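You operate a simulated robot arm through the tools that you are given. There is no shell and no other tool. Be economical: measure what you need, move in short steps, check, and stop when the job is done.

Carry out the task below with a simulated robot arm. There is one attempt and no reset: what you move stays moved.

TASK
Clamp modules 56 and 59 in the rail with the green stop.
Fine: 56 goes next to the purple stop; lock the purple stop first and the green one last.
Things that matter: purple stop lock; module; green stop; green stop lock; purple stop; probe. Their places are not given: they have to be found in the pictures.

It is judged by the outcome, as a careful person would: the job done as asked, and still so three seconds after it is handed in. It fails if anything else is knocked over, pushed out of place, dropped, spilled or broken.

THE ROBOT
A 7-joint arm with a two-finger parallel gripper, fixed in place. Base frame: the origin is at the foot of the arm, x ahead of it, y to its left, z up. Lengths are in mm, angles in degrees, forces in N, time in s.
With the tool pointing down near the work surface it reaches from about 240 to 680 mm from the base axis. Its first joint turns from -66.0 to 66.0 degrees. Payload 2.4 kg.
Tool frame: the origin (TCP) lies between the finger pads and is the grasp point; the fingertips stand 30 mm ahead of it; z points along the fingers, y is the line along which they close. The gripper opens to 94 mm. The fingers are 28 mm wide and 10 mm thick; the gripper's body (50 by 96 mm) begins 55 mm behind the TCP.
Orientation is told as [roll, pitch, yaw] about the base's x, y, z axes, in that order, counted from this pose: with the fingers straight down and closing along the base's y, the tool's x points along the base's -x, its y along +y and its z along -z.

THE INTERFACE
- The arm moves only by the tool servo_tool. Its argument "deltas" is one flat list of numbers, 6 for each row, row after row: the shift along the tool's x, y, z in mm, then the turn, a rotation vector about the tool's x, y, z in degrees. In form: [dx, dy, dz, rx, ry, rz, dx, dy, dz, rx, ry, rz, ...]. A call has 1 to 8 rows; each row shifts and turns the commanded pose from where the row before left it, along the tool's axes as they then stand. "claw" is the opening in per cent of the stroke, from 0 (shut) to 100 (fully open), set as the call begins (left out, the last holds). A row lasts 0.2 s, in which the tool goes at most 50 mm and 8.6 degrees; a call with a longer step from one row to the next is refused whole, and so is a gripper value outside its range. A pose out of reach is approached as far as the arm can. The call stops where the force on the tool passes 40 N (or 10 N more than at its start, if that is more) or the arm is blocked; 0.2 s more then pass. The fingers move at their own pace (about 153 mm/s each) and stop on an object; they squeeze with about 24 N. The grip force told is the motor's: it shows also when the fingers shut on nothing. Time passes only in rows, and 0.2 s behind the last, so rows that do not move let the fingers close. It gives the time, the measured TCP pose, the force on the tool (base axes), the opening and the grip force at its end, in the units of the frame above (readings bear some noise).
- Cameras (640 x 400 px; columns grow to the right, rows downward): "scene" is fixed at [51.9, 487.6, 1452.2]; the picture's right is [-0.58, -0.81, 0.00], its down [-0.39, 0.28, -0.88] and it looks along [0.71, -0.51, -0.48] (base axes); focal length 370 px, centre (320, 200). "wrist" rides on the gripper at [-37, 0, -58] in the tool frame; the picture's right is [0.00, -1.00, 0.00], its down [0.97, 0.00, -0.24] and it looks along [0.24, 0.00, 0.97] (tool axes); focal length 218 px, centre (320, 200).
- grab_frame(camera): a new picture of that camera. No time passes.
- pixel_to_xyz(camera, pixels): for up to 12 pixels [column, row] of the newest picture of that camera ("zoom" is the newest enlarged one), the place [x, y, z] in the base frame of the surface seen there, good to about 2 mm. No time passes.
- close_up(camera, box): a new picture of the part [left, top, right, bottom] of that camera's present view, enlarged. No time passes.
- hand_in(): hands the job in; it is judged then, once.

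Work in short steps. Measure before you move; look again where a grasp or a placing could have gone wrong, and mend it. You have 80 turns and 54 pictures in all, those below and enlarged ones among them. Open the gripper and draw the arm clear of the work before you hand the job in, unless the task says otherwise; then end with one line.

The tools are called by a JSON object that holds its "name" and its "arguments". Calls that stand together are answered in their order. servo_tool: Moves the arm, as the interface text tells. Its arguments: {"type":"object","properties":{"deltas":{"type":"array","items":{"type":"number"}},"claw":{"type":"number"}},"required":["deltas"]} The other tools are called the same way: grab_frame (camera) takes a picture; pixel_to_xyz (camera, pixels) gives the place of the surface under pixels of a picture; close_up (camera, box) takes an enlarged picture of a part of a camera's view; hand_in () hands the job in.

At the start:

```text
time_s: 0.0
tool_pos: [330.2, 50.7, 1157.3]
tcp_rot: [0.0, 0.0, -0.1]
force: [-0.2, 0.3, 0.8]
width: 93.9
finger_force: 0.1
```

scene: 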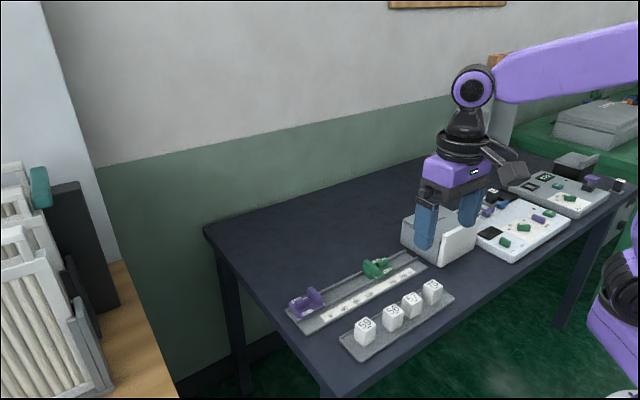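
wrist: 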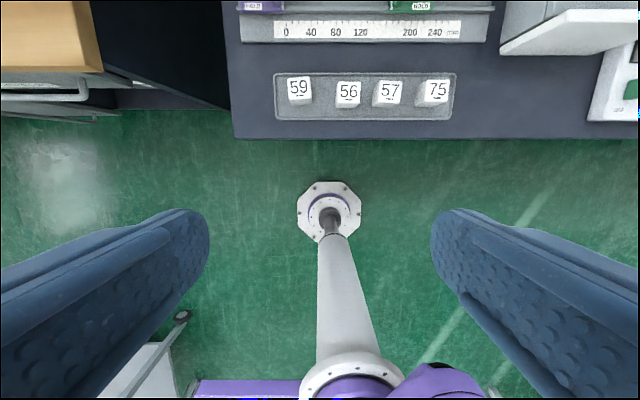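

I start with enlarged views of the rail and the module tray.

{"name": "close_up", "arguments": {"camera": "scene", "box": [270, 240, 470, 365]}}

{"name": "close_up", "arguments": {"camera": "wrist", "box": [220, 0, 500, 150]}}

{"name": "close_up", "arguments": {"camera": "scene", "box": [390, 140, 640, 280]}}

```text
3.20 times, centred on (370, 302) of scene
```

zoom: 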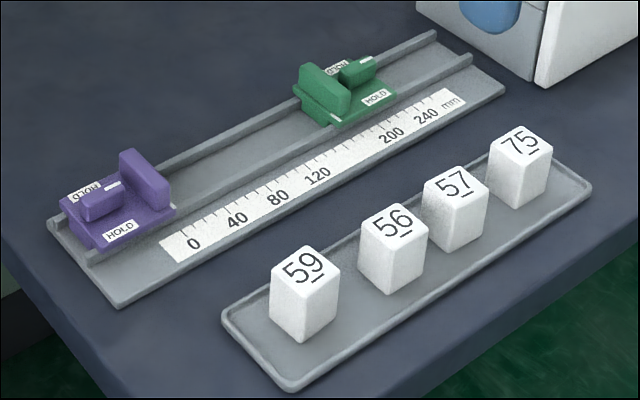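

```text
2.29 times, centred on (360, 75) of wrist
```

zoom: 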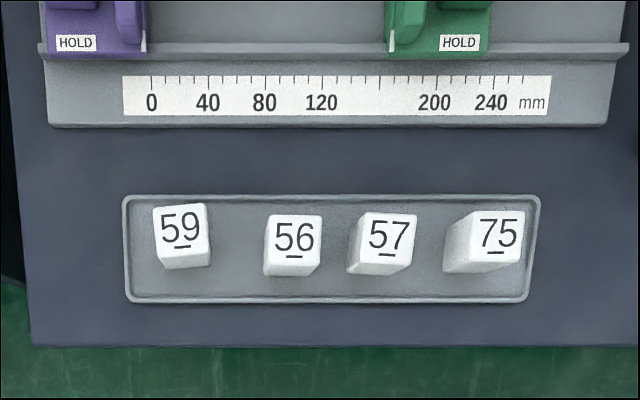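

```text
2.56 times, centred on (515, 210) of scene
```

zoom: 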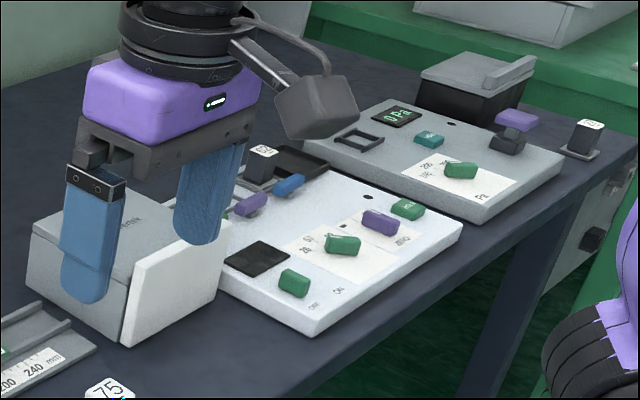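

I measure the key points on the rail and modules.

{"name": "close_up", "arguments": {"camera": "scene", "box": [280, 245, 440, 345]}}

{"name": "pixel_to_xyz", "arguments": {"camera": "scene", "pixels": [[365, 324], [392, 310], [411, 298], [432, 286], [300, 306], [315, 298], [371, 266], [383, 262], [288, 312], [308, 333], [425, 264], [350, 290]]}}

```text
4.00 times, centred on (360, 295) of scene
```

zoom: 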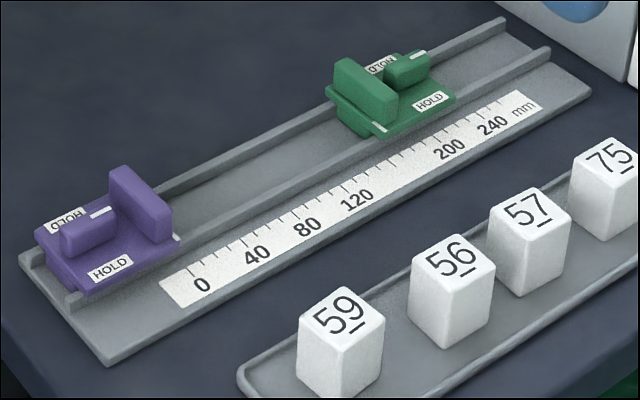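

```text
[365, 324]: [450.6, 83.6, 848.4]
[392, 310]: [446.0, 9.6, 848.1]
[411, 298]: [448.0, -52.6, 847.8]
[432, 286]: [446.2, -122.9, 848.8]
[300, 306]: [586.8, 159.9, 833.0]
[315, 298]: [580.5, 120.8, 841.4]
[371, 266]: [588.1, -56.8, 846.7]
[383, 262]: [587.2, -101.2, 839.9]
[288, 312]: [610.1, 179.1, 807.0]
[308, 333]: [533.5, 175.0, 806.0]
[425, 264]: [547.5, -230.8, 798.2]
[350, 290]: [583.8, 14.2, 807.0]
```

The locks look like short bars on each stop, each with a white end mark and HOLD labels at both sides. I move above the rail for a straight-down look.

{"name": "servo_tool", "arguments": {"deltas": [-38, -3, 26, 0, 0, 0, -38, -3, 26, 0, 0, 0, -38, -3, 26, 0, 0, 0, -38, -3, 26, 0, 0, 0, -38, -3, 26, 0, 0, 0, -38, -3, 26, 0, 0, 0]}}

{"name": "grab_frame", "arguments": {"camera": "wrist"}}

```text
time_s: 1.4
tool_pos: [559.2, 29.6, 1004.5]
tcp_rot: [0.1, 0.0, 0.0]
force: [-0.9, -0.2, -0.2]
width: 93.9
finger_force: 0.2
```

```text
47 pictures are left
```

wrist: 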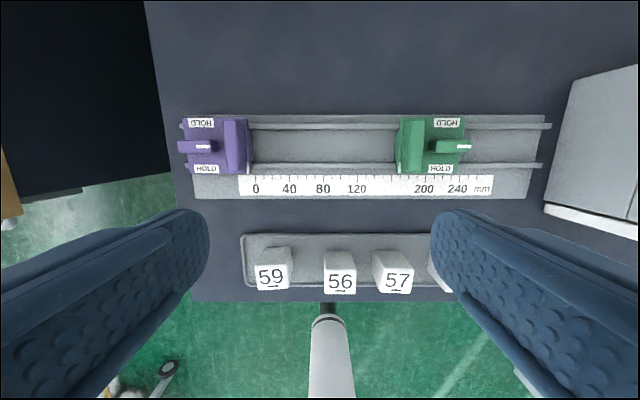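

{"name": "close_up", "arguments": {"camera": "wrist", "box": [170, 100, 290, 210]}}

{"name": "pixel_to_xyz", "arguments": {"camera": "wrist", "pixels": [[184, 147], [207, 146], [196, 150], [196, 142], [202, 146], [228, 120], [228, 173], [243, 122], [243, 170], [190, 135], [216, 160], [320, 145]]}}

{"name": "close_up", "arguments": {"camera": "wrist", "box": [380, 100, 500, 210]}}

{"name": "pixel_to_xyz", "arguments": {"camera": "wrist", "pixels": [[434, 147], [468, 146], [450, 150], [450, 142], [406, 121], [406, 172], [420, 123], [420, 170], [456, 135], [320, 125], [320, 167], [260, 145]]}}

```text
3.64 times, centred on (230, 155) of wrist
```

zoom: 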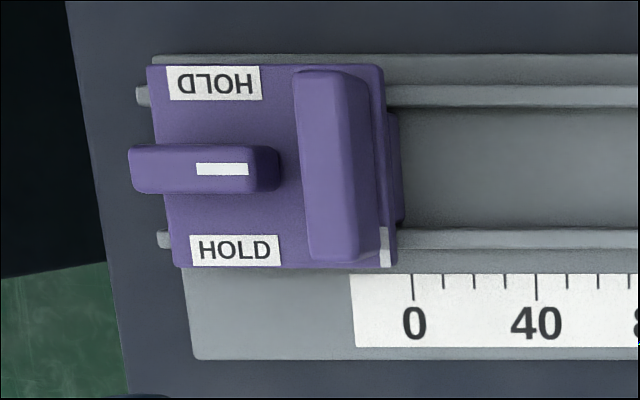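

```text
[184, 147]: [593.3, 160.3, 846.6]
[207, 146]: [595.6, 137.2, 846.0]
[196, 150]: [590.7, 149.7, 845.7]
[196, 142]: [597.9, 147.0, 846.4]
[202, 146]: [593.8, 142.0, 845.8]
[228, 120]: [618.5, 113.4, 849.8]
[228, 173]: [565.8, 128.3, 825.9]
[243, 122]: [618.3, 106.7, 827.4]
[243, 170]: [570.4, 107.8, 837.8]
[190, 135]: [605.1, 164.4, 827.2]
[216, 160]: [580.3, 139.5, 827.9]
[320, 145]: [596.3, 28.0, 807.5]
```

```text
3.64 times, centred on (440, 155) of wrist
```

zoom: 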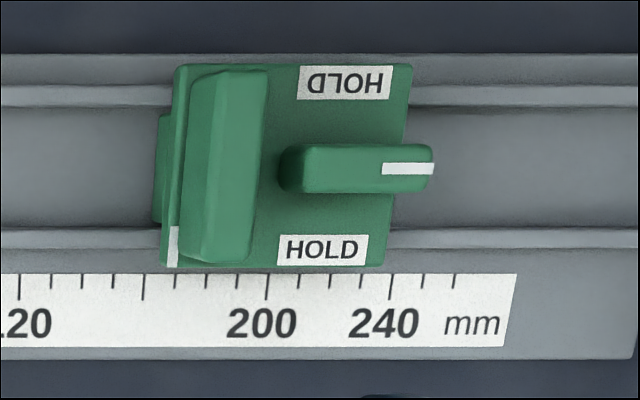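

```text
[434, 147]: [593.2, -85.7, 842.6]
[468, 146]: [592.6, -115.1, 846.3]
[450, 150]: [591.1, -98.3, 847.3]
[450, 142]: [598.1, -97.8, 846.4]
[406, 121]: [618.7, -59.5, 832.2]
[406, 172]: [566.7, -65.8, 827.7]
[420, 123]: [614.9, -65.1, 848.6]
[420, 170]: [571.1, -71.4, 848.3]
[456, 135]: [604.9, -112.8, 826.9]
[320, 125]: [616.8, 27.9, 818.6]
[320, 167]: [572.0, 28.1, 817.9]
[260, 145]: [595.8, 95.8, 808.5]
```

I measure the green lock and label details in this enlargement.

{"name": "pixel_to_xyz", "arguments": {"camera": "zoom", "pixels": [[310, 165], [430, 165], [345, 83], [322, 250], [384, 169], [260, 100], [240, 240], [195, 100], [405, 120], [385, 255], [290, 180], [160, 150]]}}

{"name": "close_up", "arguments": {"camera": "wrist", "box": [170, 100, 290, 175]}}

{"name": "pixel_to_xyz", "arguments": {"camera": "zoom", "pixels": [[100, 165], [200, 165], [150, 165], [170, 110], [150, 330], [300, 110], [318, 300], [340, 150], [360, 200], [382, 120], [70, 300], [400, 300]]}}

```text
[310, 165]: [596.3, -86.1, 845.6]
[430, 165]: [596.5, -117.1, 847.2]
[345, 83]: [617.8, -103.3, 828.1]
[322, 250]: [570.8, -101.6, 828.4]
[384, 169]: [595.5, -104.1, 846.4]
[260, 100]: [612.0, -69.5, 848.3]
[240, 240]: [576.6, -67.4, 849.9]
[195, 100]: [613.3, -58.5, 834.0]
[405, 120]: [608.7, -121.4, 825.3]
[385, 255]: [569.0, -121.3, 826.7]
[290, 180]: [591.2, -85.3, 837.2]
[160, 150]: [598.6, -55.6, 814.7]
```

```text
5.33 times, centred on (230, 138) of wrist
```

zoom: 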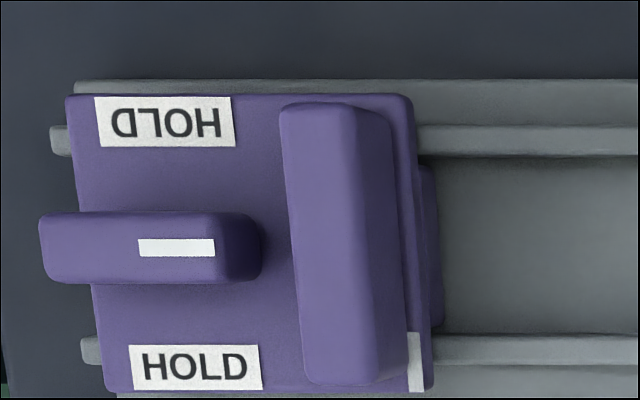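

```text
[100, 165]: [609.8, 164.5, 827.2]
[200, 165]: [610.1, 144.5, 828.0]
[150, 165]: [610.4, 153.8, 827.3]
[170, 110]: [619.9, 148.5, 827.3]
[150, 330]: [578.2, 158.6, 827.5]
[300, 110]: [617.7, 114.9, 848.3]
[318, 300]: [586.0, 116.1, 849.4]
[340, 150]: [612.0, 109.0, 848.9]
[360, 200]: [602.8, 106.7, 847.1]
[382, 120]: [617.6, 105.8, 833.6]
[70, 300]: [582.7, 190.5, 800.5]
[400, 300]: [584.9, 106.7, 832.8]
```

Purple lock bar: centre about (594.5, 148), top z 846, 30 mm along y. The plate is at z 828 and the fence starts at y≈117. I go above it and turn the tool so the fingers close along x.

{"name": "servo_tool", "arguments": {"deltas": [-12, 40, 18, 0, 0, 0, -12, 40, 18, 0, 0, 0, -11, 38, 18, 0, 0, 0, 0, 0, 0, 0, 0, 8.4, 0, 0, 0, 0, 0, 8.4, 0, 0, 0, 0, 0, 8.4, 0, 0, 0, 0, 0, 8.4, 0, 0, 0, 0, 0, 8.4], "claw": 34}}

{"name": "servo_tool", "arguments": {"deltas": [0, 0, 0, 0, 0, 8, 0, 0, 0, 0, 0, 8, 0, 0, 0, 0, 0, 8, 0, 0, 0, 0, 0, 8, 0, 0, 0, 0, 0, 8, 0, 0, 0, 0, 0, 8]}}

{"name": "grab_frame", "arguments": {"camera": "wrist"}}

```text
time_s: 3.2
tool_pos: [593.9, 149.9, 947.3]
tcp_rot: [0.1, 0.1, -42.2]
force: [-0.9, 0.6, -0.3]
width: 32.1
finger_force: 0.1
```

```text
time_s: 4.6
tool_pos: [593.8, 150.3, 947.6]
tcp_rot: [0.0, -0.1, -90.1]
force: [0.6, 0.2, 0.5]
width: 31.8
finger_force: 0.1
```

```text
43 pictures are left
```

wrist: 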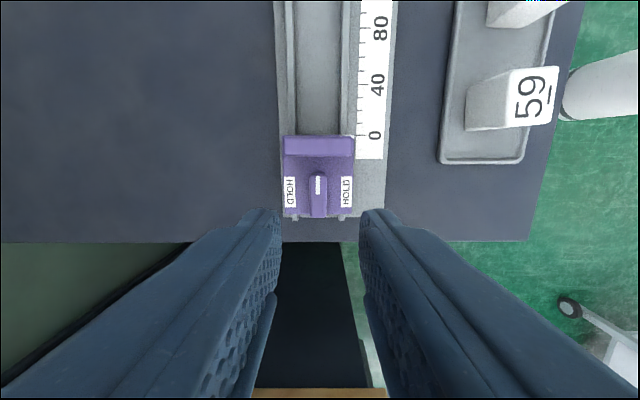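

The lock bar is centred between the fingers at column 318. I check its ends before going down.

{"name": "pixel_to_xyz", "arguments": {"camera": "wrist", "pixels": [[318, 175], [318, 184], [318, 194], [318, 212], [312, 195], [324, 195], [318, 138], [318, 152], [345, 191], [290, 191]]}}

```text
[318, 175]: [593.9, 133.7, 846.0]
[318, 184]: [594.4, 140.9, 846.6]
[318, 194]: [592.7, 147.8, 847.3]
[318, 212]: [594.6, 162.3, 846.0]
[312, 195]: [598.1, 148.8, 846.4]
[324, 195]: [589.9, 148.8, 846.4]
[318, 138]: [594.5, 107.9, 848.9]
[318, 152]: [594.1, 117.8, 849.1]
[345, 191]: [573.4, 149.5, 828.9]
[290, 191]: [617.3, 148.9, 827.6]
```

Bar centre is (594, 148.3). I go down to TCP z≈864 and close.

{"name": "servo_tool", "arguments": {"deltas": [-1.8, 0.2, 35, 0, 0, 0, 0, 0, 34, 0, 0, 0, 0, 0, 14, 0, 0, 0]}}

{"name": "servo_tool", "arguments": {"deltas": [0, 0, 0, 0, 0, 0, 0, 0, 0, 0, 0, 0], "claw": 0}}

```text
time_s: 5.4
tool_pos: [593.2, 148.2, 863.8]
tcp_rot: [0.0, 0.0, -90.0]
force: [-0.1, 0.4, -0.3]
width: 32.3
finger_force: 0.1
```

```text
time_s: 6.0
tool_pos: [594.5, 148.6, 864.4]
tcp_rot: [0.1, 0.0, -90.1]
force: [9.7, 0.2, -8.3]
width: 12.6
finger_force: 44.6
```

Gripped at 12.6 mm. I turn the bar a first part and watch the force.

{"name": "servo_tool", "arguments": {"deltas": [0, 0.7, 0, 0, 0, -5, 0, 0, 0, 0, 0, -6, 0, 0, 0, 0, 0, -6, 0, 0, 0, 0, 0, -6]}}

{"name": "close_up", "arguments": {"camera": "scene", "box": [270, 250, 370, 340]}}

```text
time_s: 7.0
tool_pos: [596.0, 145.4, 864.0]
tcp_rot: [0.1, 0.0, -67.4]
force: [22.4, -14.2, -20.7]
width: 21.1
finger_force: 44.9
```

```text
4.44 times, centred on (320, 295) of scene
```

zoom: 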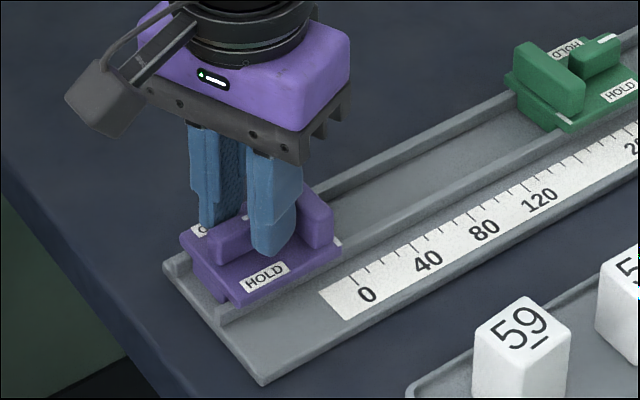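

The fingers were spread to 21 mm, so the bar did not turn this way. I turn back and try the other way gently.

{"name": "servo_tool", "arguments": {"deltas": [0, 0, 0, 0, 0, 6, 0, 0, 0, 0, 0, 6, 0, 0, 0, 0, 0, 6, 0, -0.7, 0, 0, 0, 5]}}

{"name": "servo_tool", "arguments": {"deltas": [0, 0, 0, 0, 0, 4, 0, 0, 0, 0, 0, 4, 0, 0, 0, 0, 0, 4]}}

```text
time_s: 8.0
tool_pos: [594.1, 148.7, 863.4]
tcp_rot: [0.1, 0.0, -90.1]
force: [16.4, -12.4, -15.2]
width: 12.2
finger_force: 45.3
```

```text
time_s: 8.8
tool_pos: [595.2, 149.1, 864.2]
tcp_rot: [-0.1, 0.0, -102.1]
force: [12.3, -10.6, -12.2]
width: 12.4
finger_force: 44.4
```

The width stays at 12.4, so the bar follows in this direction. I continue.

{"name": "servo_tool", "arguments": {"deltas": [0, 0, 0, 0, 0, 6, 0, 0, 0, 0, 0, 6, 0, 0, 0, 0, 0, 6, 0, 0, 0, 0, 0, 6, 0, 0, 0, 0, 0, 6]}}

{"name": "close_up", "arguments": {"camera": "scene", "box": [270, 250, 370, 340]}}

```text
time_s: 10.0
tool_pos: [593.0, 149.9, 863.5]
tcp_rot: [-0.1, -0.1, -132.0]
force: [-2.6, -8.3, -2.0]
width: 12.2
finger_force: 45.1
```

```text
4.44 times, centred on (320, 295) of scene
```

zoom: 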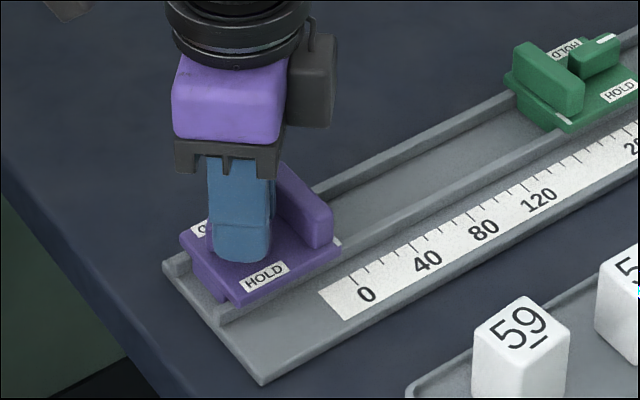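

It turns. I continue to yaw −180.

{"name": "servo_tool", "arguments": {"deltas": [0, 0, 0, 0, 0, 6, 0, 0, 0, 0, 0, 6, 0, 0, 0, 0, 0, 6, 0, 0, 0, 0, 0, 6, 0, 0, 0, 0, 0, 6, 0, 0, 0, 0, 0, 6, 0, 0, 0, 0, 0, 6, 0, 0, 0, 0, 0, 6]}}

{"name": "close_up", "arguments": {"camera": "scene", "box": [270, 250, 370, 340]}}

```text
time_s: 11.3
tool_pos: [592.3, 151.0, 865.0]
tcp_rot: [0.4, -1.0, -163.8]
force: [-4.8, -3.9, 8.3]
width: 12.6
finger_force: 44.8
stopped in row 6: the force on the tool passed its limit (the readings are from after the stop); the commanded pose is now the measured one
```

```text
4.44 times, centred on (320, 295) of scene
```

zoom: 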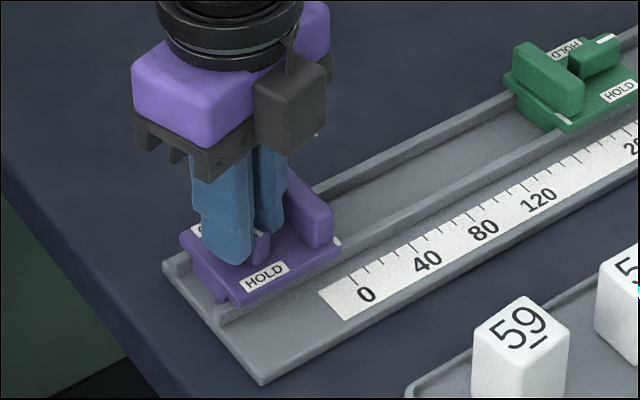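

It stopped at yaw −164 (74° of turn). I open a little, lift off, and look at the lever.

{"name": "servo_tool", "arguments": {"deltas": [0, 0, 0, 0, 0, 0, 0, 0, 0, 0, 0, 0], "claw": 22}}

{"name": "servo_tool", "arguments": {"deltas": [0, 0, -20, 0, 0, 0, 0, 0, -40, 0, 0, 0, 0, 0, -20, 0, 0, 0]}}

{"name": "grab_frame", "arguments": {"camera": "wrist"}}

```text
time_s: 11.9
tool_pos: [592.7, 151.9, 862.8]
tcp_rot: [0.4, -0.9, -163.7]
force: [0.0, 1.0, 0.6]
width: 20.5
finger_force: 0.1
```

```text
time_s: 12.8
tool_pos: [594.1, 153.9, 943.4]
tcp_rot: [0.4, -0.8, -163.7]
force: [0.4, -0.2, 0.4]
width: 20.9
finger_force: 0.1
```

```text
39 pictures are left
```

wrist: 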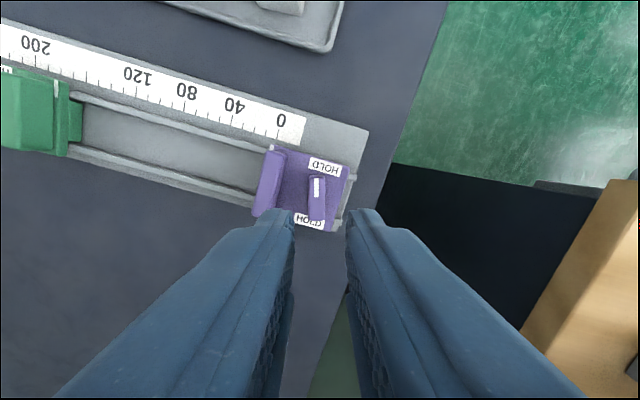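

The lever is at about 74°, its mark pointing to the near HOLD (col 317, row 187). The wrist probably reached its limit, so I flip the tool by 180° to finish.

{"name": "servo_tool", "arguments": {"deltas": [0, 0, 0, 0, 0, -8.2, 0, 0, 0, 0, 0, -8.2, 0, 0, 0, 0, 0, -8.2, 0, 0, 0, 0, 0, -8.2, 0, 0, 0, 0, 0, -8.2, 0, 0, 0, 0, 0, -8.2, 0, 0, 0, 0, 0, -8.2, 0, 0, 0, 0, 0, -8.2]}}

{"name": "servo_tool", "arguments": {"deltas": [0, 0, 0, 0, 0, -8.2, 0, 0, 0, 0, 0, -8.2, 0, 0, 0, 0, 0, -8.2, 0, 0, 0, 0, 0, -8.2, 0, 0, 0, 0, 0, -8.2, 0, 0, 0, 0, 0, -8.2, 0, 0, 0, 0, 0, -8.2, 0, 0, 0, 0, 0, -8.2]}}

{"name": "servo_tool", "arguments": {"deltas": [0, 0, 0, 0, 0, -8.2, 0, 0, 0, 0, 0, -8.2, 0, 0, 0, 0, 0, -8.2, 0, 0, 0, 0, 0, -8.2, 0, 0, 0, 0, 0, -8.2, 0, 0, 0, 0, 0, -8.2]}}

{"name": "close_up", "arguments": {"camera": "wrist", "box": [240, 100, 400, 220]}}

```text
time_s: 14.6
tool_pos: [595.5, 153.0, 945.0]
tcp_rot: [-0.6, -0.8, -97.9]
force: [0.0, -0.2, 0.1]
width: 20.6
finger_force: 0.1
```

```text
time_s: 16.4
tool_pos: [595.1, 152.6, 943.6]
tcp_rot: [-0.9, 0.2, -32.3]
force: [1.1, 0.9, 0.2]
width: 20.8
finger_force: 0.0
```

```text
time_s: 17.8
tool_pos: [594.0, 153.0, 944.3]
tcp_rot: [-0.4, 0.9, 17.0]
force: [-0.1, -0.3, -0.3]
width: 20.8
finger_force: 0.1
```

```text
3.33 times, centred on (320, 160) of wrist
```

zoom: 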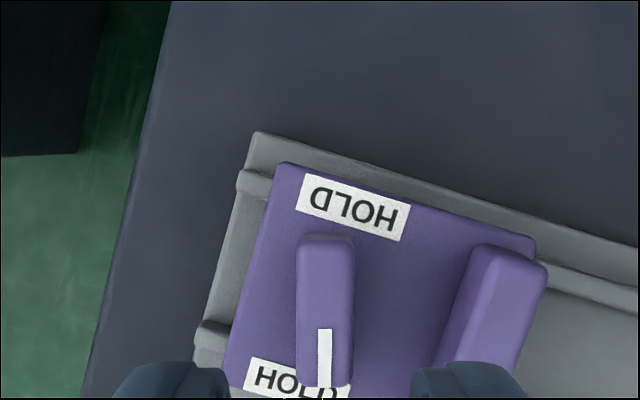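

I correct the small tilt and centre, go down to z≈864, and grip.

{"name": "servo_tool", "arguments": {"deltas": [1.4, -4.5, 0, -0.1, -1.0, 0, 0, 0, 30, 0, 0, 0, 0, 0, 30, 0, 0, 0, 0, 0, 19, 0, 0, 0]}}

{"name": "servo_tool", "arguments": {"deltas": [0, 0, 0, 0, 0, 0, 0, 0, 0, 0, 0, 0], "claw": 0}}

```text
time_s: 18.8
tool_pos: [596.9, 146.4, 865.3]
tcp_rot: [-0.3, 0.0, 16.6]
force: [-0.7, -0.5, 0.4]
width: 20.6
finger_force: 0.0
```

```text
time_s: 19.4
tool_pos: [595.4, 146.3, 866.1]
tcp_rot: [-0.2, 0.0, 16.6]
force: [-0.6, -0.6, -0.8]
width: 12.4
finger_force: 45.2
```

{"name": "servo_tool", "arguments": {"deltas": [0, 0, 0, 0, 0, 4, 0, 0, 0, 0, 0, 4, 0, 0, 0, 0, 0, 4, 0, 0, 0, 0, 0, 4]}}

{"name": "servo_tool", "arguments": {"deltas": [0, 0, 0, 0, 0, 2, 0, 0, 0, 0, 0, 0]}}

```text
time_s: 20.4
tool_pos: [595.9, 147.0, 867.7]
tcp_rot: [-0.3, -0.2, 0.6]
force: [-5.1, -1.9, 23.7]
width: 12.2
finger_force: 44.6
```

```text
time_s: 20.9
tool_pos: [595.5, 147.0, 865.5]
tcp_rot: [-0.3, -0.3, -1.3]
force: [-3.5, -3.9, 28.5]
width: 12.4
finger_force: 45.2
```

It turned to about yaw 0. I release, lift and look.

{"name": "servo_tool", "arguments": {"deltas": [0, 0, 0, 0, 0, 0, 0, 0, 0, 0, 0, 0], "claw": 22}}

{"name": "servo_tool", "arguments": {"deltas": [0, 0, -20, 0, 0, 0, 0, 0, -40, 0, 0, 0, 0, 0, -40, 0, 0, 0]}}

{"name": "grab_frame", "arguments": {"camera": "wrist"}}

{"name": "close_up", "arguments": {"camera": "scene", "box": [270, 250, 370, 340]}}

```text
time_s: 21.6
tool_pos: [594.6, 147.0, 863.4]
tcp_rot: [-0.3, -0.2, -1.3]
force: [0.6, -0.4, 0.5]
width: 20.7
finger_force: 0.0
```

```text
time_s: 22.4
tool_pos: [593.6, 148.4, 967.9]
tcp_rot: [-0.3, -0.2, -1.3]
force: [0.3, 0.5, 0.8]
width: 20.7
finger_force: 0.0
```

```text
37 pictures are left
```

wrist: 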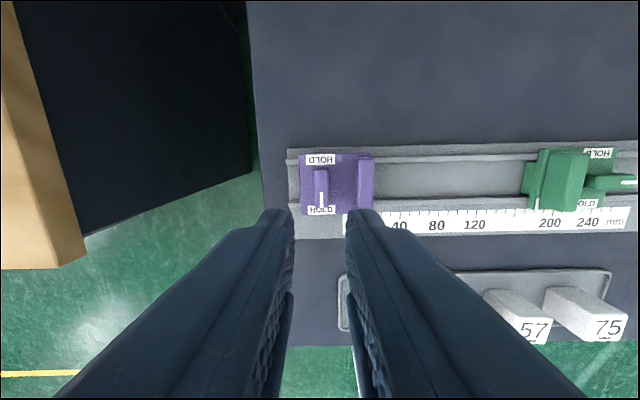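

```text
4.44 times, centred on (320, 295) of scene
```

zoom: 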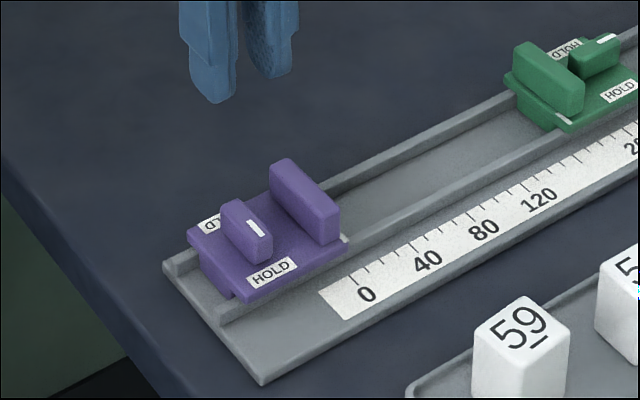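

The purple lock points at HOLD and sits across the rail. Next I view the modules from above.

{"name": "servo_tool", "arguments": {"deltas": [0, 0, 0, -0.3, 0.2, -1.3, 33, -21, -8, 0, 0, 0, 33, -21, -8, 0, 0, 0, 33, -21, -8, 0, 0, 0, 33, -21, -8, 0, 0, 0, 33, -21, 0, 0, 0, 0], "claw": 80}}

{"name": "grab_frame", "arguments": {"camera": "wrist"}}

```text
time_s: 23.8
tool_pos: [427.4, 44.5, 996.2]
tcp_rot: [0.1, 0.1, 0.1]
force: [0.5, 0.0, 0.1]
width: 75.2
finger_force: 0.1
```

```text
35 pictures are left
```

wrist: 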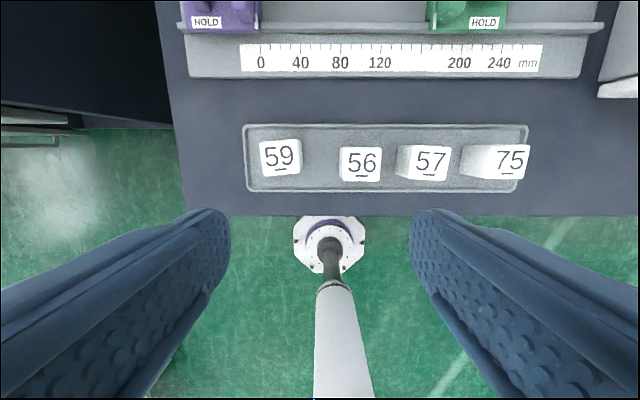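

{"name": "close_up", "arguments": {"camera": "wrist", "box": [240, 110, 460, 200]}}

{"name": "pixel_to_xyz", "arguments": {"camera": "wrist", "pixels": [[342, 149], [379, 149], [342, 180], [379, 180], [260, 144], [295, 141], [265, 174], [299, 171], [361, 164], [320, 130], [398, 178], [361, 187]]}}

```text
2.91 times, centred on (350, 155) of wrist
```

zoom: 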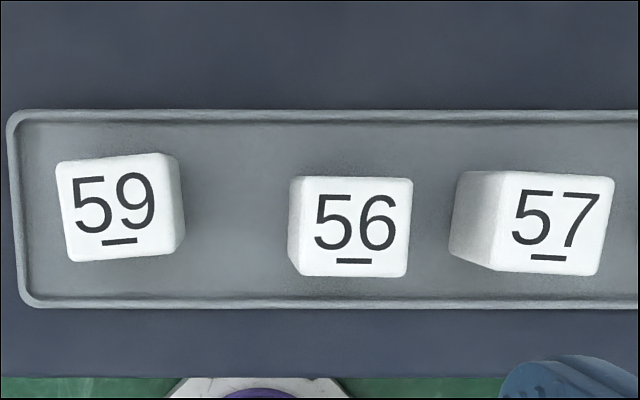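

```text
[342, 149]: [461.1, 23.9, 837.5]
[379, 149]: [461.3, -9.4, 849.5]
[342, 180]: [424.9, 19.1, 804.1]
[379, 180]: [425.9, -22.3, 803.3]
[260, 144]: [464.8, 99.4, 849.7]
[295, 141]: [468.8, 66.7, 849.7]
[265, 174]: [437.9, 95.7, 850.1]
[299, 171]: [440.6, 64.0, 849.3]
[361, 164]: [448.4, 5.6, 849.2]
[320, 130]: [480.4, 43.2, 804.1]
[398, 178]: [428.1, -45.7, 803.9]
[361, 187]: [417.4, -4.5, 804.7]
```

I measure the top-face corners of 56 and 59 precisely in the enlargement.

{"name": "pixel_to_xyz", "arguments": {"camera": "zoom", "pixels": [[302, 182], [408, 184], [306, 270], [403, 273], [355, 180], [355, 273], [305, 225], [408, 225], [62, 165], [155, 157], [72, 257], [168, 250]]}}

{"name": "close_up", "arguments": {"camera": "wrist", "box": [290, 0, 470, 90]}}

{"name": "pixel_to_xyz", "arguments": {"camera": "zoom", "pixels": [[150, 10], [150, 30], [150, 80], [150, 90], [150, 100], [150, 110], [150, 120], [150, 140]]}}

```text
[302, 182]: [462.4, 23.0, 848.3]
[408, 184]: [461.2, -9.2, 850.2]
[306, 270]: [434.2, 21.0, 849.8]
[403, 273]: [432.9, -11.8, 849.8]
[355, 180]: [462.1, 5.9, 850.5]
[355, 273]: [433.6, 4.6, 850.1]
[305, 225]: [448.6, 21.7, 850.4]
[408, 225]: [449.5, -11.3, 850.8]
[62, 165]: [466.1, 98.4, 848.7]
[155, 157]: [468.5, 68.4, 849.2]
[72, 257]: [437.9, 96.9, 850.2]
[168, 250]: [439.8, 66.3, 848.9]
```

```text
3.56 times, centred on (380, 45) of wrist
```

zoom: 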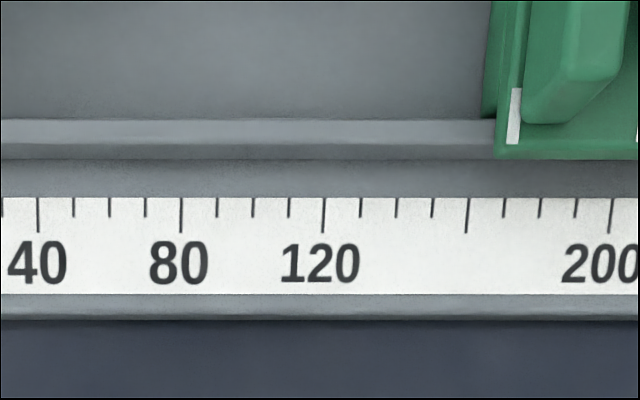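

```text
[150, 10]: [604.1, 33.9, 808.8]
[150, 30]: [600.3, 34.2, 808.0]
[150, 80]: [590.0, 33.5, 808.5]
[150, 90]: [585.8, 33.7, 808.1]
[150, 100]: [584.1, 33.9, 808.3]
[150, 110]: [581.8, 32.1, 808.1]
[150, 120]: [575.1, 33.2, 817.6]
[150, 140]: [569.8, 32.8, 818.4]
```

Module 56 is centred at about (448, 5.5): 30 in x, 34–36 in y, top z 850, yaw about 0. The channel floor is z 808 and the lips reach z 818, x about 576–613. I grip the x faces, tips kept 17 mm above the module's base so they clear the lips. First I go above 56 and turn to −90.

{"name": "servo_tool", "arguments": {"deltas": [-20.6, -39, 40, 0, 0, 0, 0, 0, 0, 0, 0, 8.4, 0, 0, 0, 0, 0, 8.4, 0, 0, 0, 0, 0, 8.4, 0, 0, 0, 0, 0, 8.4, 0, 0, 0, 0, 0, 8.4], "claw": 60}}

{"name": "servo_tool", "arguments": {"deltas": [0, 0, 0, 0, 0, 8, 0, 0, 0, 0, 0, 8, 0, 0, 0, 0, 0, 8, 0, 0, 0, 0, 0, 8, 0, 0, 0, 0, 0, 8, 0, 0, 0, 0, 0, 8]}}

{"name": "grab_frame", "arguments": {"camera": "wrist"}}

```text
refused: row 1 steps farther than a row can; nothing moved
```

```text
time_s: 25.1
tool_pos: [428.4, 44.8, 996.2]
tcp_rot: [0.0, -0.1, -48.1]
force: [0.8, 0.4, -0.4]
width: 75.4
finger_force: 0.0
```

```text
32 pictures are left
```

wrist: 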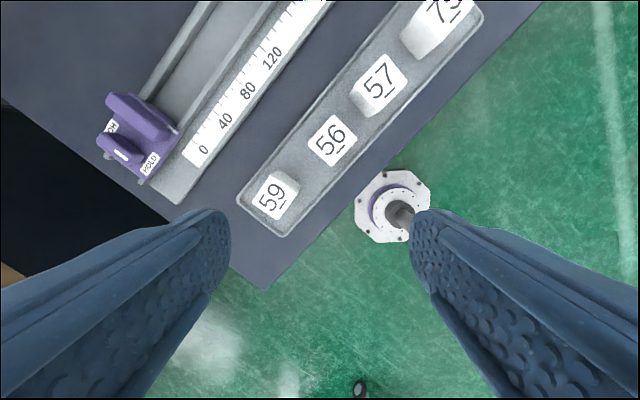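

The first call was refused (step too long), so I finish the turn and shift now.

{"name": "servo_tool", "arguments": {"deltas": [0, 0, 0, 0, 0, 8.4, 0, 0, 0, 0, 0, 8.4, 0, 0, 0, 0, 0, 8.4, 0, 0, 0, 0, 0, 8.4, 0, 0, 0, 0, 0, 8.4, -20, 10, 20, 0, 0, 0, -19.5, 9.5, 20, 0, 0, 0], "claw": 60}}

{"name": "grab_frame", "arguments": {"camera": "wrist"}}

```text
time_s: 26.8
tool_pos: [448.4, 4.5, 955.3]
tcp_rot: [0.1, 0.1, -90.0]
force: [-1.5, 0.1, -0.7]
width: 56.4
finger_force: 0.0
```

```text
31 pictures are left
```

wrist: 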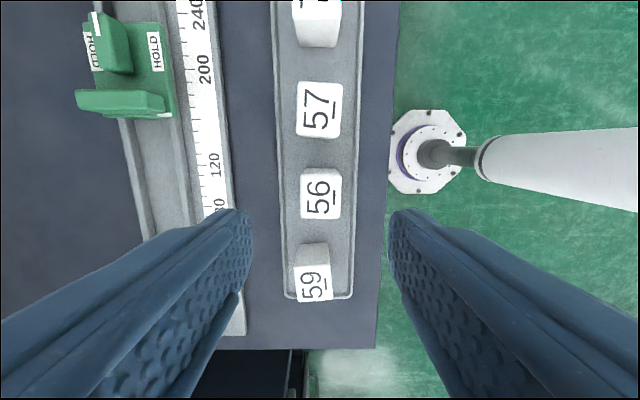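

{"name": "pixel_to_xyz", "arguments": {"camera": "wrist", "pixels": [[320, 173], [320, 216], [303, 195], [339, 195], [304, 175], [338, 175], [304, 212], [338, 215], [320, 241]]}}

```text
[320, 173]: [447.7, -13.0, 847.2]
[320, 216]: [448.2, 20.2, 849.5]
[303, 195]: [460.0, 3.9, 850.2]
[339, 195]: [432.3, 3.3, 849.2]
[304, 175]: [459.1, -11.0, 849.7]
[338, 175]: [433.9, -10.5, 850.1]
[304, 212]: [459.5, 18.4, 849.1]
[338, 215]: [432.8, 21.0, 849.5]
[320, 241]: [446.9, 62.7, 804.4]
```

56 is centred at about (447, 4.5), right under the tool. I go down to TCP z≈852 and close.

{"name": "servo_tool", "arguments": {"deltas": [0, -1, 40, 0, 0, 0, 0, 0, 40, 0, 0, 0, 0, 0, 23, 0, 0, 0]}}

{"name": "servo_tool", "arguments": {"deltas": [0, 0, 0, 0, 0, 0, 0, 0, 0, 0, 0, 0], "claw": 0}}

{"name": "servo_tool", "arguments": {"deltas": [0, 0, -15, 0, 0, 0, 0, 0, -40, 0, 0, 0, 0, 0, -20, 0, 0, 0]}}

{"name": "grab_frame", "arguments": {"camera": "wrist"}}

```text
time_s: 27.6
tool_pos: [447.2, 3.8, 853.2]
tcp_rot: [0.1, 0.0, -89.9]
force: [-0.4, 1.1, 0.5]
width: 56.1
finger_force: 0.0
```

```text
time_s: 28.1
tool_pos: [448.1, 3.1, 855.3]
tcp_rot: [0.2, 0.0, -90.1]
force: [0.0, -0.4, 23.0]
width: 31.3
finger_force: 24.0
```

```text
time_s: 28.9
tool_pos: [447.2, 3.3, 930.9]
tcp_rot: [0.0, -0.1, -90.1]
force: [0.2, 0.2, -0.4]
width: 31.4
finger_force: 24.2
```

```text
30 pictures are left
```

wrist: 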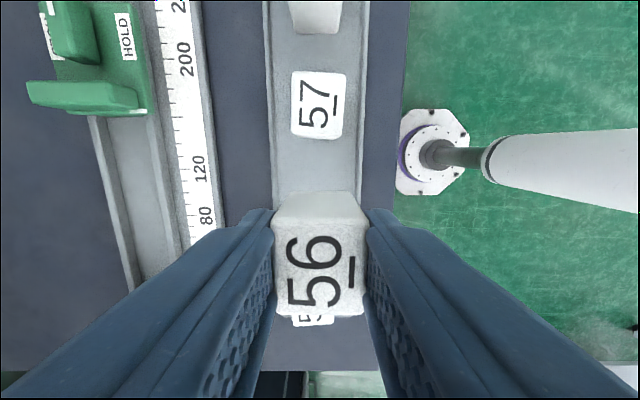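

56 is held at 31.3 mm. I carry it over the rail at y≈60 and measure it and the purple stop face.

{"name": "servo_tool", "arguments": {"deltas": [14, 37, 0, 0, 0, 0, 14, 37, 0, 0, 0, 0, 14, 37, 0, 0, 0, 0, 14, 36.3, 0, 0, 0, 0]}}

{"name": "grab_frame", "arguments": {"camera": "scene"}}

{"name": "grab_frame", "arguments": {"camera": "wrist"}}

{"name": "pixel_to_xyz", "arguments": {"camera": "wrist", "pixels": [[320, 210], [320, 220], [320, 232], [320, 260], [320, 305], [320, 310], [320, 314], [290, 250], [355, 250]]}}

{"name": "close_up", "arguments": {"camera": "scene", "box": [280, 230, 400, 330]}}

```text
time_s: 29.9
tool_pos: [595.8, 60.4, 931.5]
tcp_rot: [0.0, 0.0, -89.9]
force: [-0.7, 0.4, -0.9]
width: 31.4
finger_force: 23.5
```

```text
29 pictures are left
```

scene: 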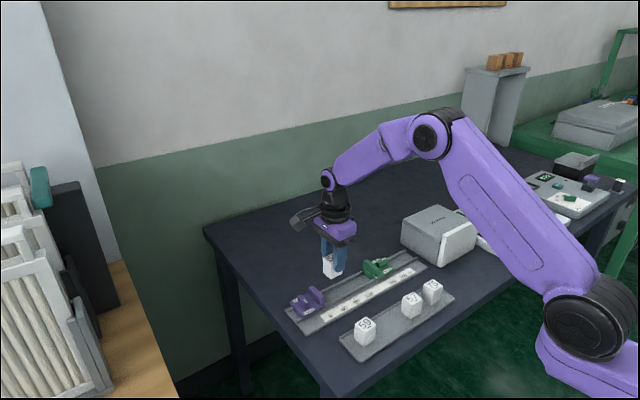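

```text
28 pictures are left
```

wrist: 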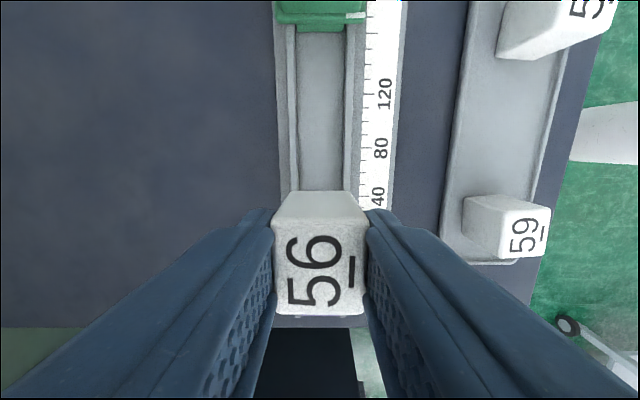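

```text
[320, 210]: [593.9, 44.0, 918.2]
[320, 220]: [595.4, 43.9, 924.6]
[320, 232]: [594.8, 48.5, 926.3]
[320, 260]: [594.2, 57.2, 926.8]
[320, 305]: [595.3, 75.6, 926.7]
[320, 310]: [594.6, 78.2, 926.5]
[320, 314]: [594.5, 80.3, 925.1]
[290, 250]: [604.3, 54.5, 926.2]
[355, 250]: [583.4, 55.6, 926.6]
```

```text
4.00 times, centred on (340, 280) of scene
```

zoom: 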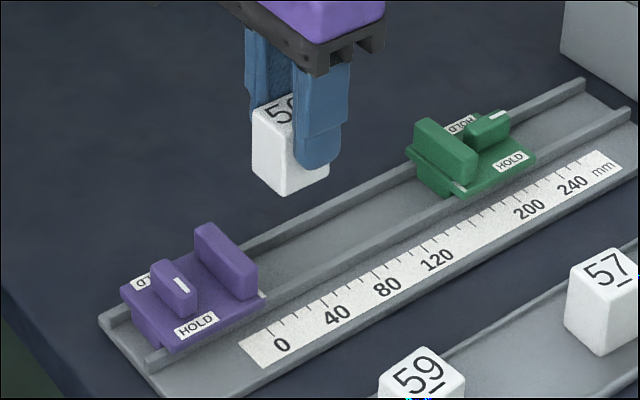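

{"name": "pixel_to_xyz", "arguments": {"camera": "zoom", "pixels": [[245, 275], [225, 290], [263, 296], [264, 292], [455, 172], [420, 165], [424, 178], [440, 190], [462, 190], [248, 250]]}}

```text
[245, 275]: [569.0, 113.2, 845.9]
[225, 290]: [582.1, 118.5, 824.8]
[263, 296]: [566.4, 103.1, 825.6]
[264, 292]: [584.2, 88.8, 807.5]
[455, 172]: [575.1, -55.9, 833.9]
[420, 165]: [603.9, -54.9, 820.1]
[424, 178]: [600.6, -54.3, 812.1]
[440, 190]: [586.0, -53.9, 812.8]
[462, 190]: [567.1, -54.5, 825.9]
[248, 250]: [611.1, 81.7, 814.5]
```

The module spans TCP −16…+20 in y and its bottom is about 51 below the TCP. The purple face is at y≈102. I lower it into the channel at y≈76, short of the stop.

{"name": "servo_tool", "arguments": {"deltas": [16, -0.8, 0, 0, 0, 0, 0, 0, 35, 0, 0, 0, 0, 0, 25, 0, 0, 0, 0, 0, 6, 0, 0, 0]}}

{"name": "servo_tool", "arguments": {"deltas": [0, 0, 2, 0, 0, 0, 0, 0, 2, 0, 0, 0, 0, 0, 2, 0, 0, 0]}}

{"name": "close_up", "arguments": {"camera": "scene", "box": [280, 230, 400, 330]}}

```text
time_s: 30.9
tool_pos: [594.6, 76.6, 864.3]
tcp_rot: [0.0, 0.0, -90.1]
force: [0.5, 0.8, -1.5]
width: 31.1
finger_force: 23.8
```

```text
time_s: 31.8
tool_pos: [594.8, 76.9, 858.8]
tcp_rot: [0.2, 0.0, -89.9]
force: [-6.9, -1.8, 25.2]
width: 31.1
finger_force: 23.9
```

```text
4.00 times, centred on (340, 280) of scene
```

zoom: 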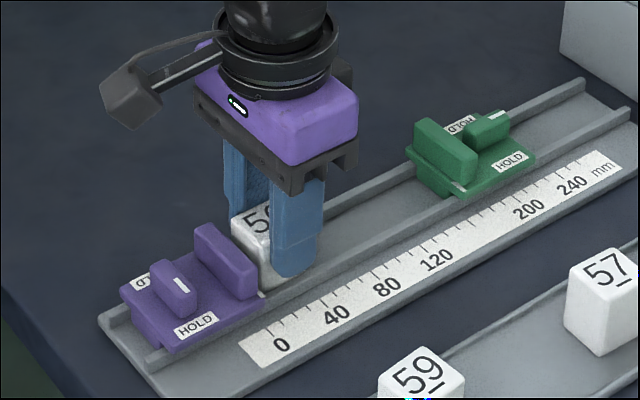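

It is on the floor (25 N). I ease up 1 mm and push towards the purple stop in small steps.

{"name": "servo_tool", "arguments": {"deltas": [0, 0, -1.2, 0, 0, 0, 1.5, 0, 0, 0, 0, 0, 1.5, 0, 0, 0, 0, 0, 1, 0, 0, 0, 0, 0]}}

{"name": "servo_tool", "arguments": {"deltas": [1, 0, 0, 0, 0, 0, 1, 0, 0, 0, 0, 0]}}

```text
time_s: 32.8
tool_pos: [593.7, 79.8, 859.2]
tcp_rot: [0.2, 0.0, -90.0]
force: [2.3, -5.7, 17.7]
width: 31.0
finger_force: 23.8
```

```text
time_s: 33.4
tool_pos: [594.1, 80.4, 858.6]
tcp_rot: [-0.1, 0.0, -90.0]
force: [-4.4, -11.3, 27.5]
width: 31.3
finger_force: 24.1
```

The y force rises and motion stops at y≈80.4, so it seems to be at the stop. I release, lift and look.

{"name": "servo_tool", "arguments": {"deltas": [0, 0, 0, 0, 0, 0, 0, 0, 0, 0, 0, 0], "claw": 55}}

{"name": "servo_tool", "arguments": {"deltas": [0, 0, -20, 0, 0, 0, -20, 0, -40, 0, 0, 0, -20, 0, -40, 0, 0, 0]}}

{"name": "close_up", "arguments": {"camera": "scene", "box": [280, 240, 380, 330]}}

{"name": "grab_frame", "arguments": {"camera": "wrist"}}

```text
time_s: 34.0
tool_pos: [594.8, 82.9, 856.6]
tcp_rot: [0.0, 0.1, -90.0]
force: [-1.1, -0.1, -0.1]
width: 51.6
finger_force: 0.0
```

```text
time_s: 34.8
tool_pos: [595.1, 40.9, 961.5]
tcp_rot: [0.1, 0.0, -89.8]
force: [0.9, -0.6, -0.2]
width: 51.7
finger_force: 0.1
```

```text
4.44 times, centred on (330, 285) of scene
```

zoom: 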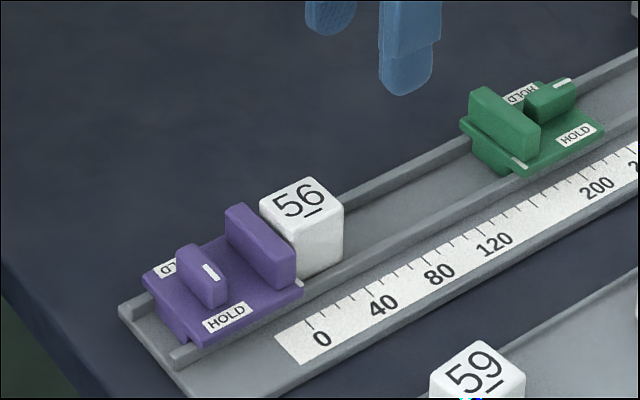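

```text
24 pictures are left
```

wrist: 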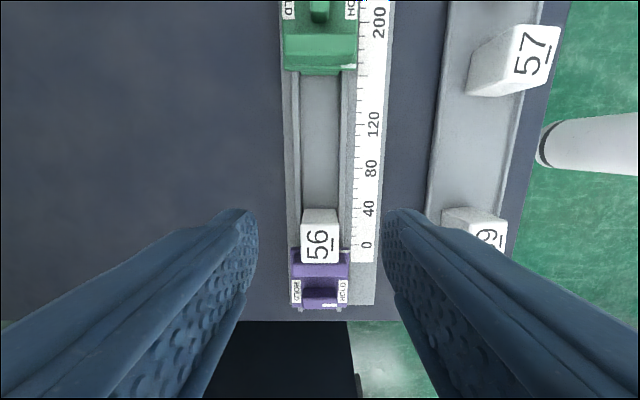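

56 stands upright against the purple stop. I measure its position, then go for 59.

{"name": "pixel_to_xyz", "arguments": {"camera": "wrist", "pixels": [[305, 228], [335, 228], [320, 226], [320, 260], [303, 245], [337, 245], [320, 74], [485, 235], [450, 225]]}}

{"name": "servo_tool", "arguments": {"deltas": [10, -36.5, 0, 0, 0, 0, 10, -36.5, 0, 0, 0, 0, 10, -36.5, 0, 0, 0, -3.5, 10, -33, 0, 0, 0, -3.8]}}

{"name": "grab_frame", "arguments": {"camera": "wrist"}}

```text
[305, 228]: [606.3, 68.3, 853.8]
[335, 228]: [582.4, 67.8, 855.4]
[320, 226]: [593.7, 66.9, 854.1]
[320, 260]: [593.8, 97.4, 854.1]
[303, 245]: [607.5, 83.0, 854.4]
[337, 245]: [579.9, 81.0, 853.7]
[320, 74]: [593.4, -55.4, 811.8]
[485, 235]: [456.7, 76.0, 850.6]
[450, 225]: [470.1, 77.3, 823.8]
```

```text
time_s: 35.8
tool_pos: [455.1, 81.0, 955.8]
tcp_rot: [-0.1, 0.1, -82.6]
force: [-0.1, -0.3, -0.7]
width: 51.7
finger_force: 0.2
```

```text
23 pictures are left
```

wrist: 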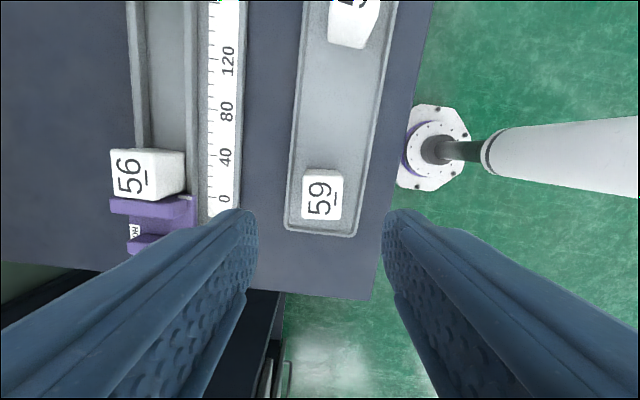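

{"name": "pixel_to_xyz", "arguments": {"camera": "wrist", "pixels": [[305, 176], [341, 176], [304, 217], [339, 219], [322, 196], [322, 174], [322, 219], [304, 196], [341, 196]]}}

```text
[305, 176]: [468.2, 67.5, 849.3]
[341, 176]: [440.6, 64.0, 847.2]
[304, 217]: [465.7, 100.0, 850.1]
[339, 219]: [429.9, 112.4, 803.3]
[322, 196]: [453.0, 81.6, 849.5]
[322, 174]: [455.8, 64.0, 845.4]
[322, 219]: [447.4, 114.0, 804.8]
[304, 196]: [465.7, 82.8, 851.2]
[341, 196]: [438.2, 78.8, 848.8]
```

59 is centred at (453, 82), aligned with the tool. I shift 2 mm, go down and grip.

{"name": "servo_tool", "arguments": {"deltas": [1.2, -1.9, 40, 0, 0, 0, 0, 0, 40, 0, 0, 0, 0, 0, 23, 0, 0, 0]}}

{"name": "servo_tool", "arguments": {"deltas": [0, 0, 0, 0, 0, 0, 0, 0, 0, 0, 0, 0], "claw": 0}}

{"name": "servo_tool", "arguments": {"deltas": [0, 0, -15, 0, 0, 0, 0, 0, -40, 0, 0, 0, 0, 0, -25, 0, 0, 7.4]}}

```text
time_s: 36.5
tool_pos: [450.4, 77.3, 854.6]
tcp_rot: [0.1, 0.0, -82.7]
force: [-0.8, 0.0, -0.1]
width: 51.7
finger_force: 0.0
```

```text
time_s: 37.1
tool_pos: [450.0, 77.0, 856.0]
tcp_rot: [0.0, 0.0, -82.7]
force: [0.1, 0.2, -0.3]
width: 30.8
finger_force: 23.5
```

```text
time_s: 38.0
tool_pos: [448.5, 79.0, 932.2]
tcp_rot: [-0.1, -0.1, -90.0]
force: [-0.5, 0.6, 0.1]
width: 31.1
finger_force: 24.0
```

59 is held (31 mm). I carry it over the rail at y≈35 and measure it in the hand.

{"name": "servo_tool", "arguments": {"deltas": [-11, 36.5, 0, 0, 0, 0, -11, 36.5, 0, 0, 0, 0, -11, 36.5, 0, 0, 0, 0, -11, 36.5, 0, 0, 0, 0, 0, 0, 0, 0, 0, 0]}}

{"name": "grab_frame", "arguments": {"camera": "wrist"}}

{"name": "pixel_to_xyz", "arguments": {"camera": "wrist", "pixels": [[320, 210], [320, 220], [320, 232], [320, 260], [320, 305], [320, 310], [320, 314], [320, 318], [320, 322], [290, 250], [355, 250]]}}

```text
time_s: 39.1
tool_pos: [593.5, 35.5, 936.2]
tcp_rot: [0.0, 0.0, -90.1]
force: [0.0, 0.5, -0.5]
width: 31.1
finger_force: 23.7
```

```text
22 pictures are left
```

wrist: 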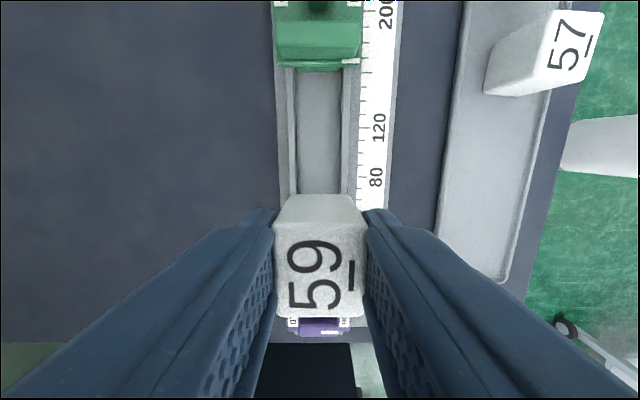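

```text
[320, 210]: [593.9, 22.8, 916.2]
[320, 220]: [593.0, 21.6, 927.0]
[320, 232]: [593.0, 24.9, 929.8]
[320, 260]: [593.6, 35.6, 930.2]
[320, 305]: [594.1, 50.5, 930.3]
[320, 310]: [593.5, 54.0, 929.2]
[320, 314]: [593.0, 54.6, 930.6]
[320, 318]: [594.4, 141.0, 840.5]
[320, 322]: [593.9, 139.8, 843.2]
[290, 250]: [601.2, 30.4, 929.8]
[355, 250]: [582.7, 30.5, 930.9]
```

59 spans TCP −14…+21 in y, with its bottom about 52 below the TCP. The free face of 56 is at y≈65. I lower it at y≈38, leaving ~5 mm.

{"name": "servo_tool", "arguments": {"deltas": [2.5, 0.9, 35, 0, 0, 0, 0, 0, 28, 0, 0, 0, 0, 0, 6, 0, 0, 0]}}

{"name": "servo_tool", "arguments": {"deltas": [0, 0, 2, 0, 0, 0, 0, 0, 2, 0, 0, 0, 0, 0, 2, 0, 0, 0]}}

```text
time_s: 40.0
tool_pos: [597.6, 38.1, 866.5]
tcp_rot: [0.1, 0.0, -90.1]
force: [-0.1, 0.0, 0.5]
width: 30.7
finger_force: 23.6
```

```text
time_s: 40.8
tool_pos: [596.5, 39.7, 859.6]
tcp_rot: [0.0, 0.0, -90.1]
force: [-0.9, -1.9, 3.7]
width: 31.2
finger_force: 23.5
```

It touches the floor lightly. I push it towards 56 in small steps.

{"name": "servo_tool", "arguments": {"deltas": [1.5, -1, 0, 0, 0, 0, 1.5, 0, 0, 0, 0, 0, 1.5, 0, 0, 0, 0, 0]}}

{"name": "servo_tool", "arguments": {"deltas": [1.5, 0, 0, 0, 0, 0, 1, 0, 0, 0, 0, 0]}}

{"name": "close_up", "arguments": {"camera": "scene", "box": [280, 240, 380, 330]}}

```text
time_s: 41.5
tool_pos: [593.2, 43.1, 860.8]
tcp_rot: [0.0, 0.0, -90.0]
force: [-1.5, -2.8, -2.0]
width: 31.5
finger_force: 23.5
```

```text
time_s: 42.1
tool_pos: [595.6, 43.5, 858.9]
tcp_rot: [0.0, -0.1, -90.2]
force: [-3.1, -12.3, 2.8]
width: 31.2
finger_force: 24.2
```

```text
4.44 times, centred on (330, 285) of scene
```

zoom: 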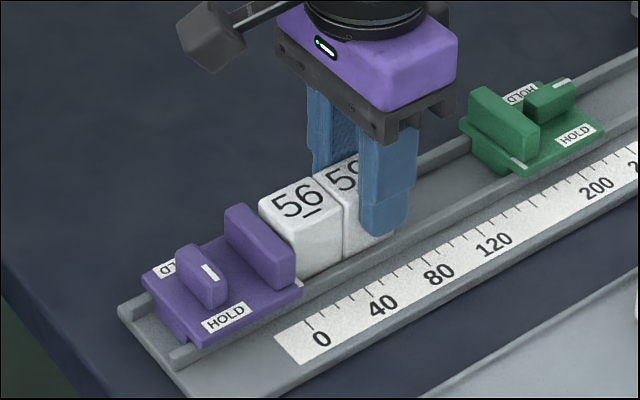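

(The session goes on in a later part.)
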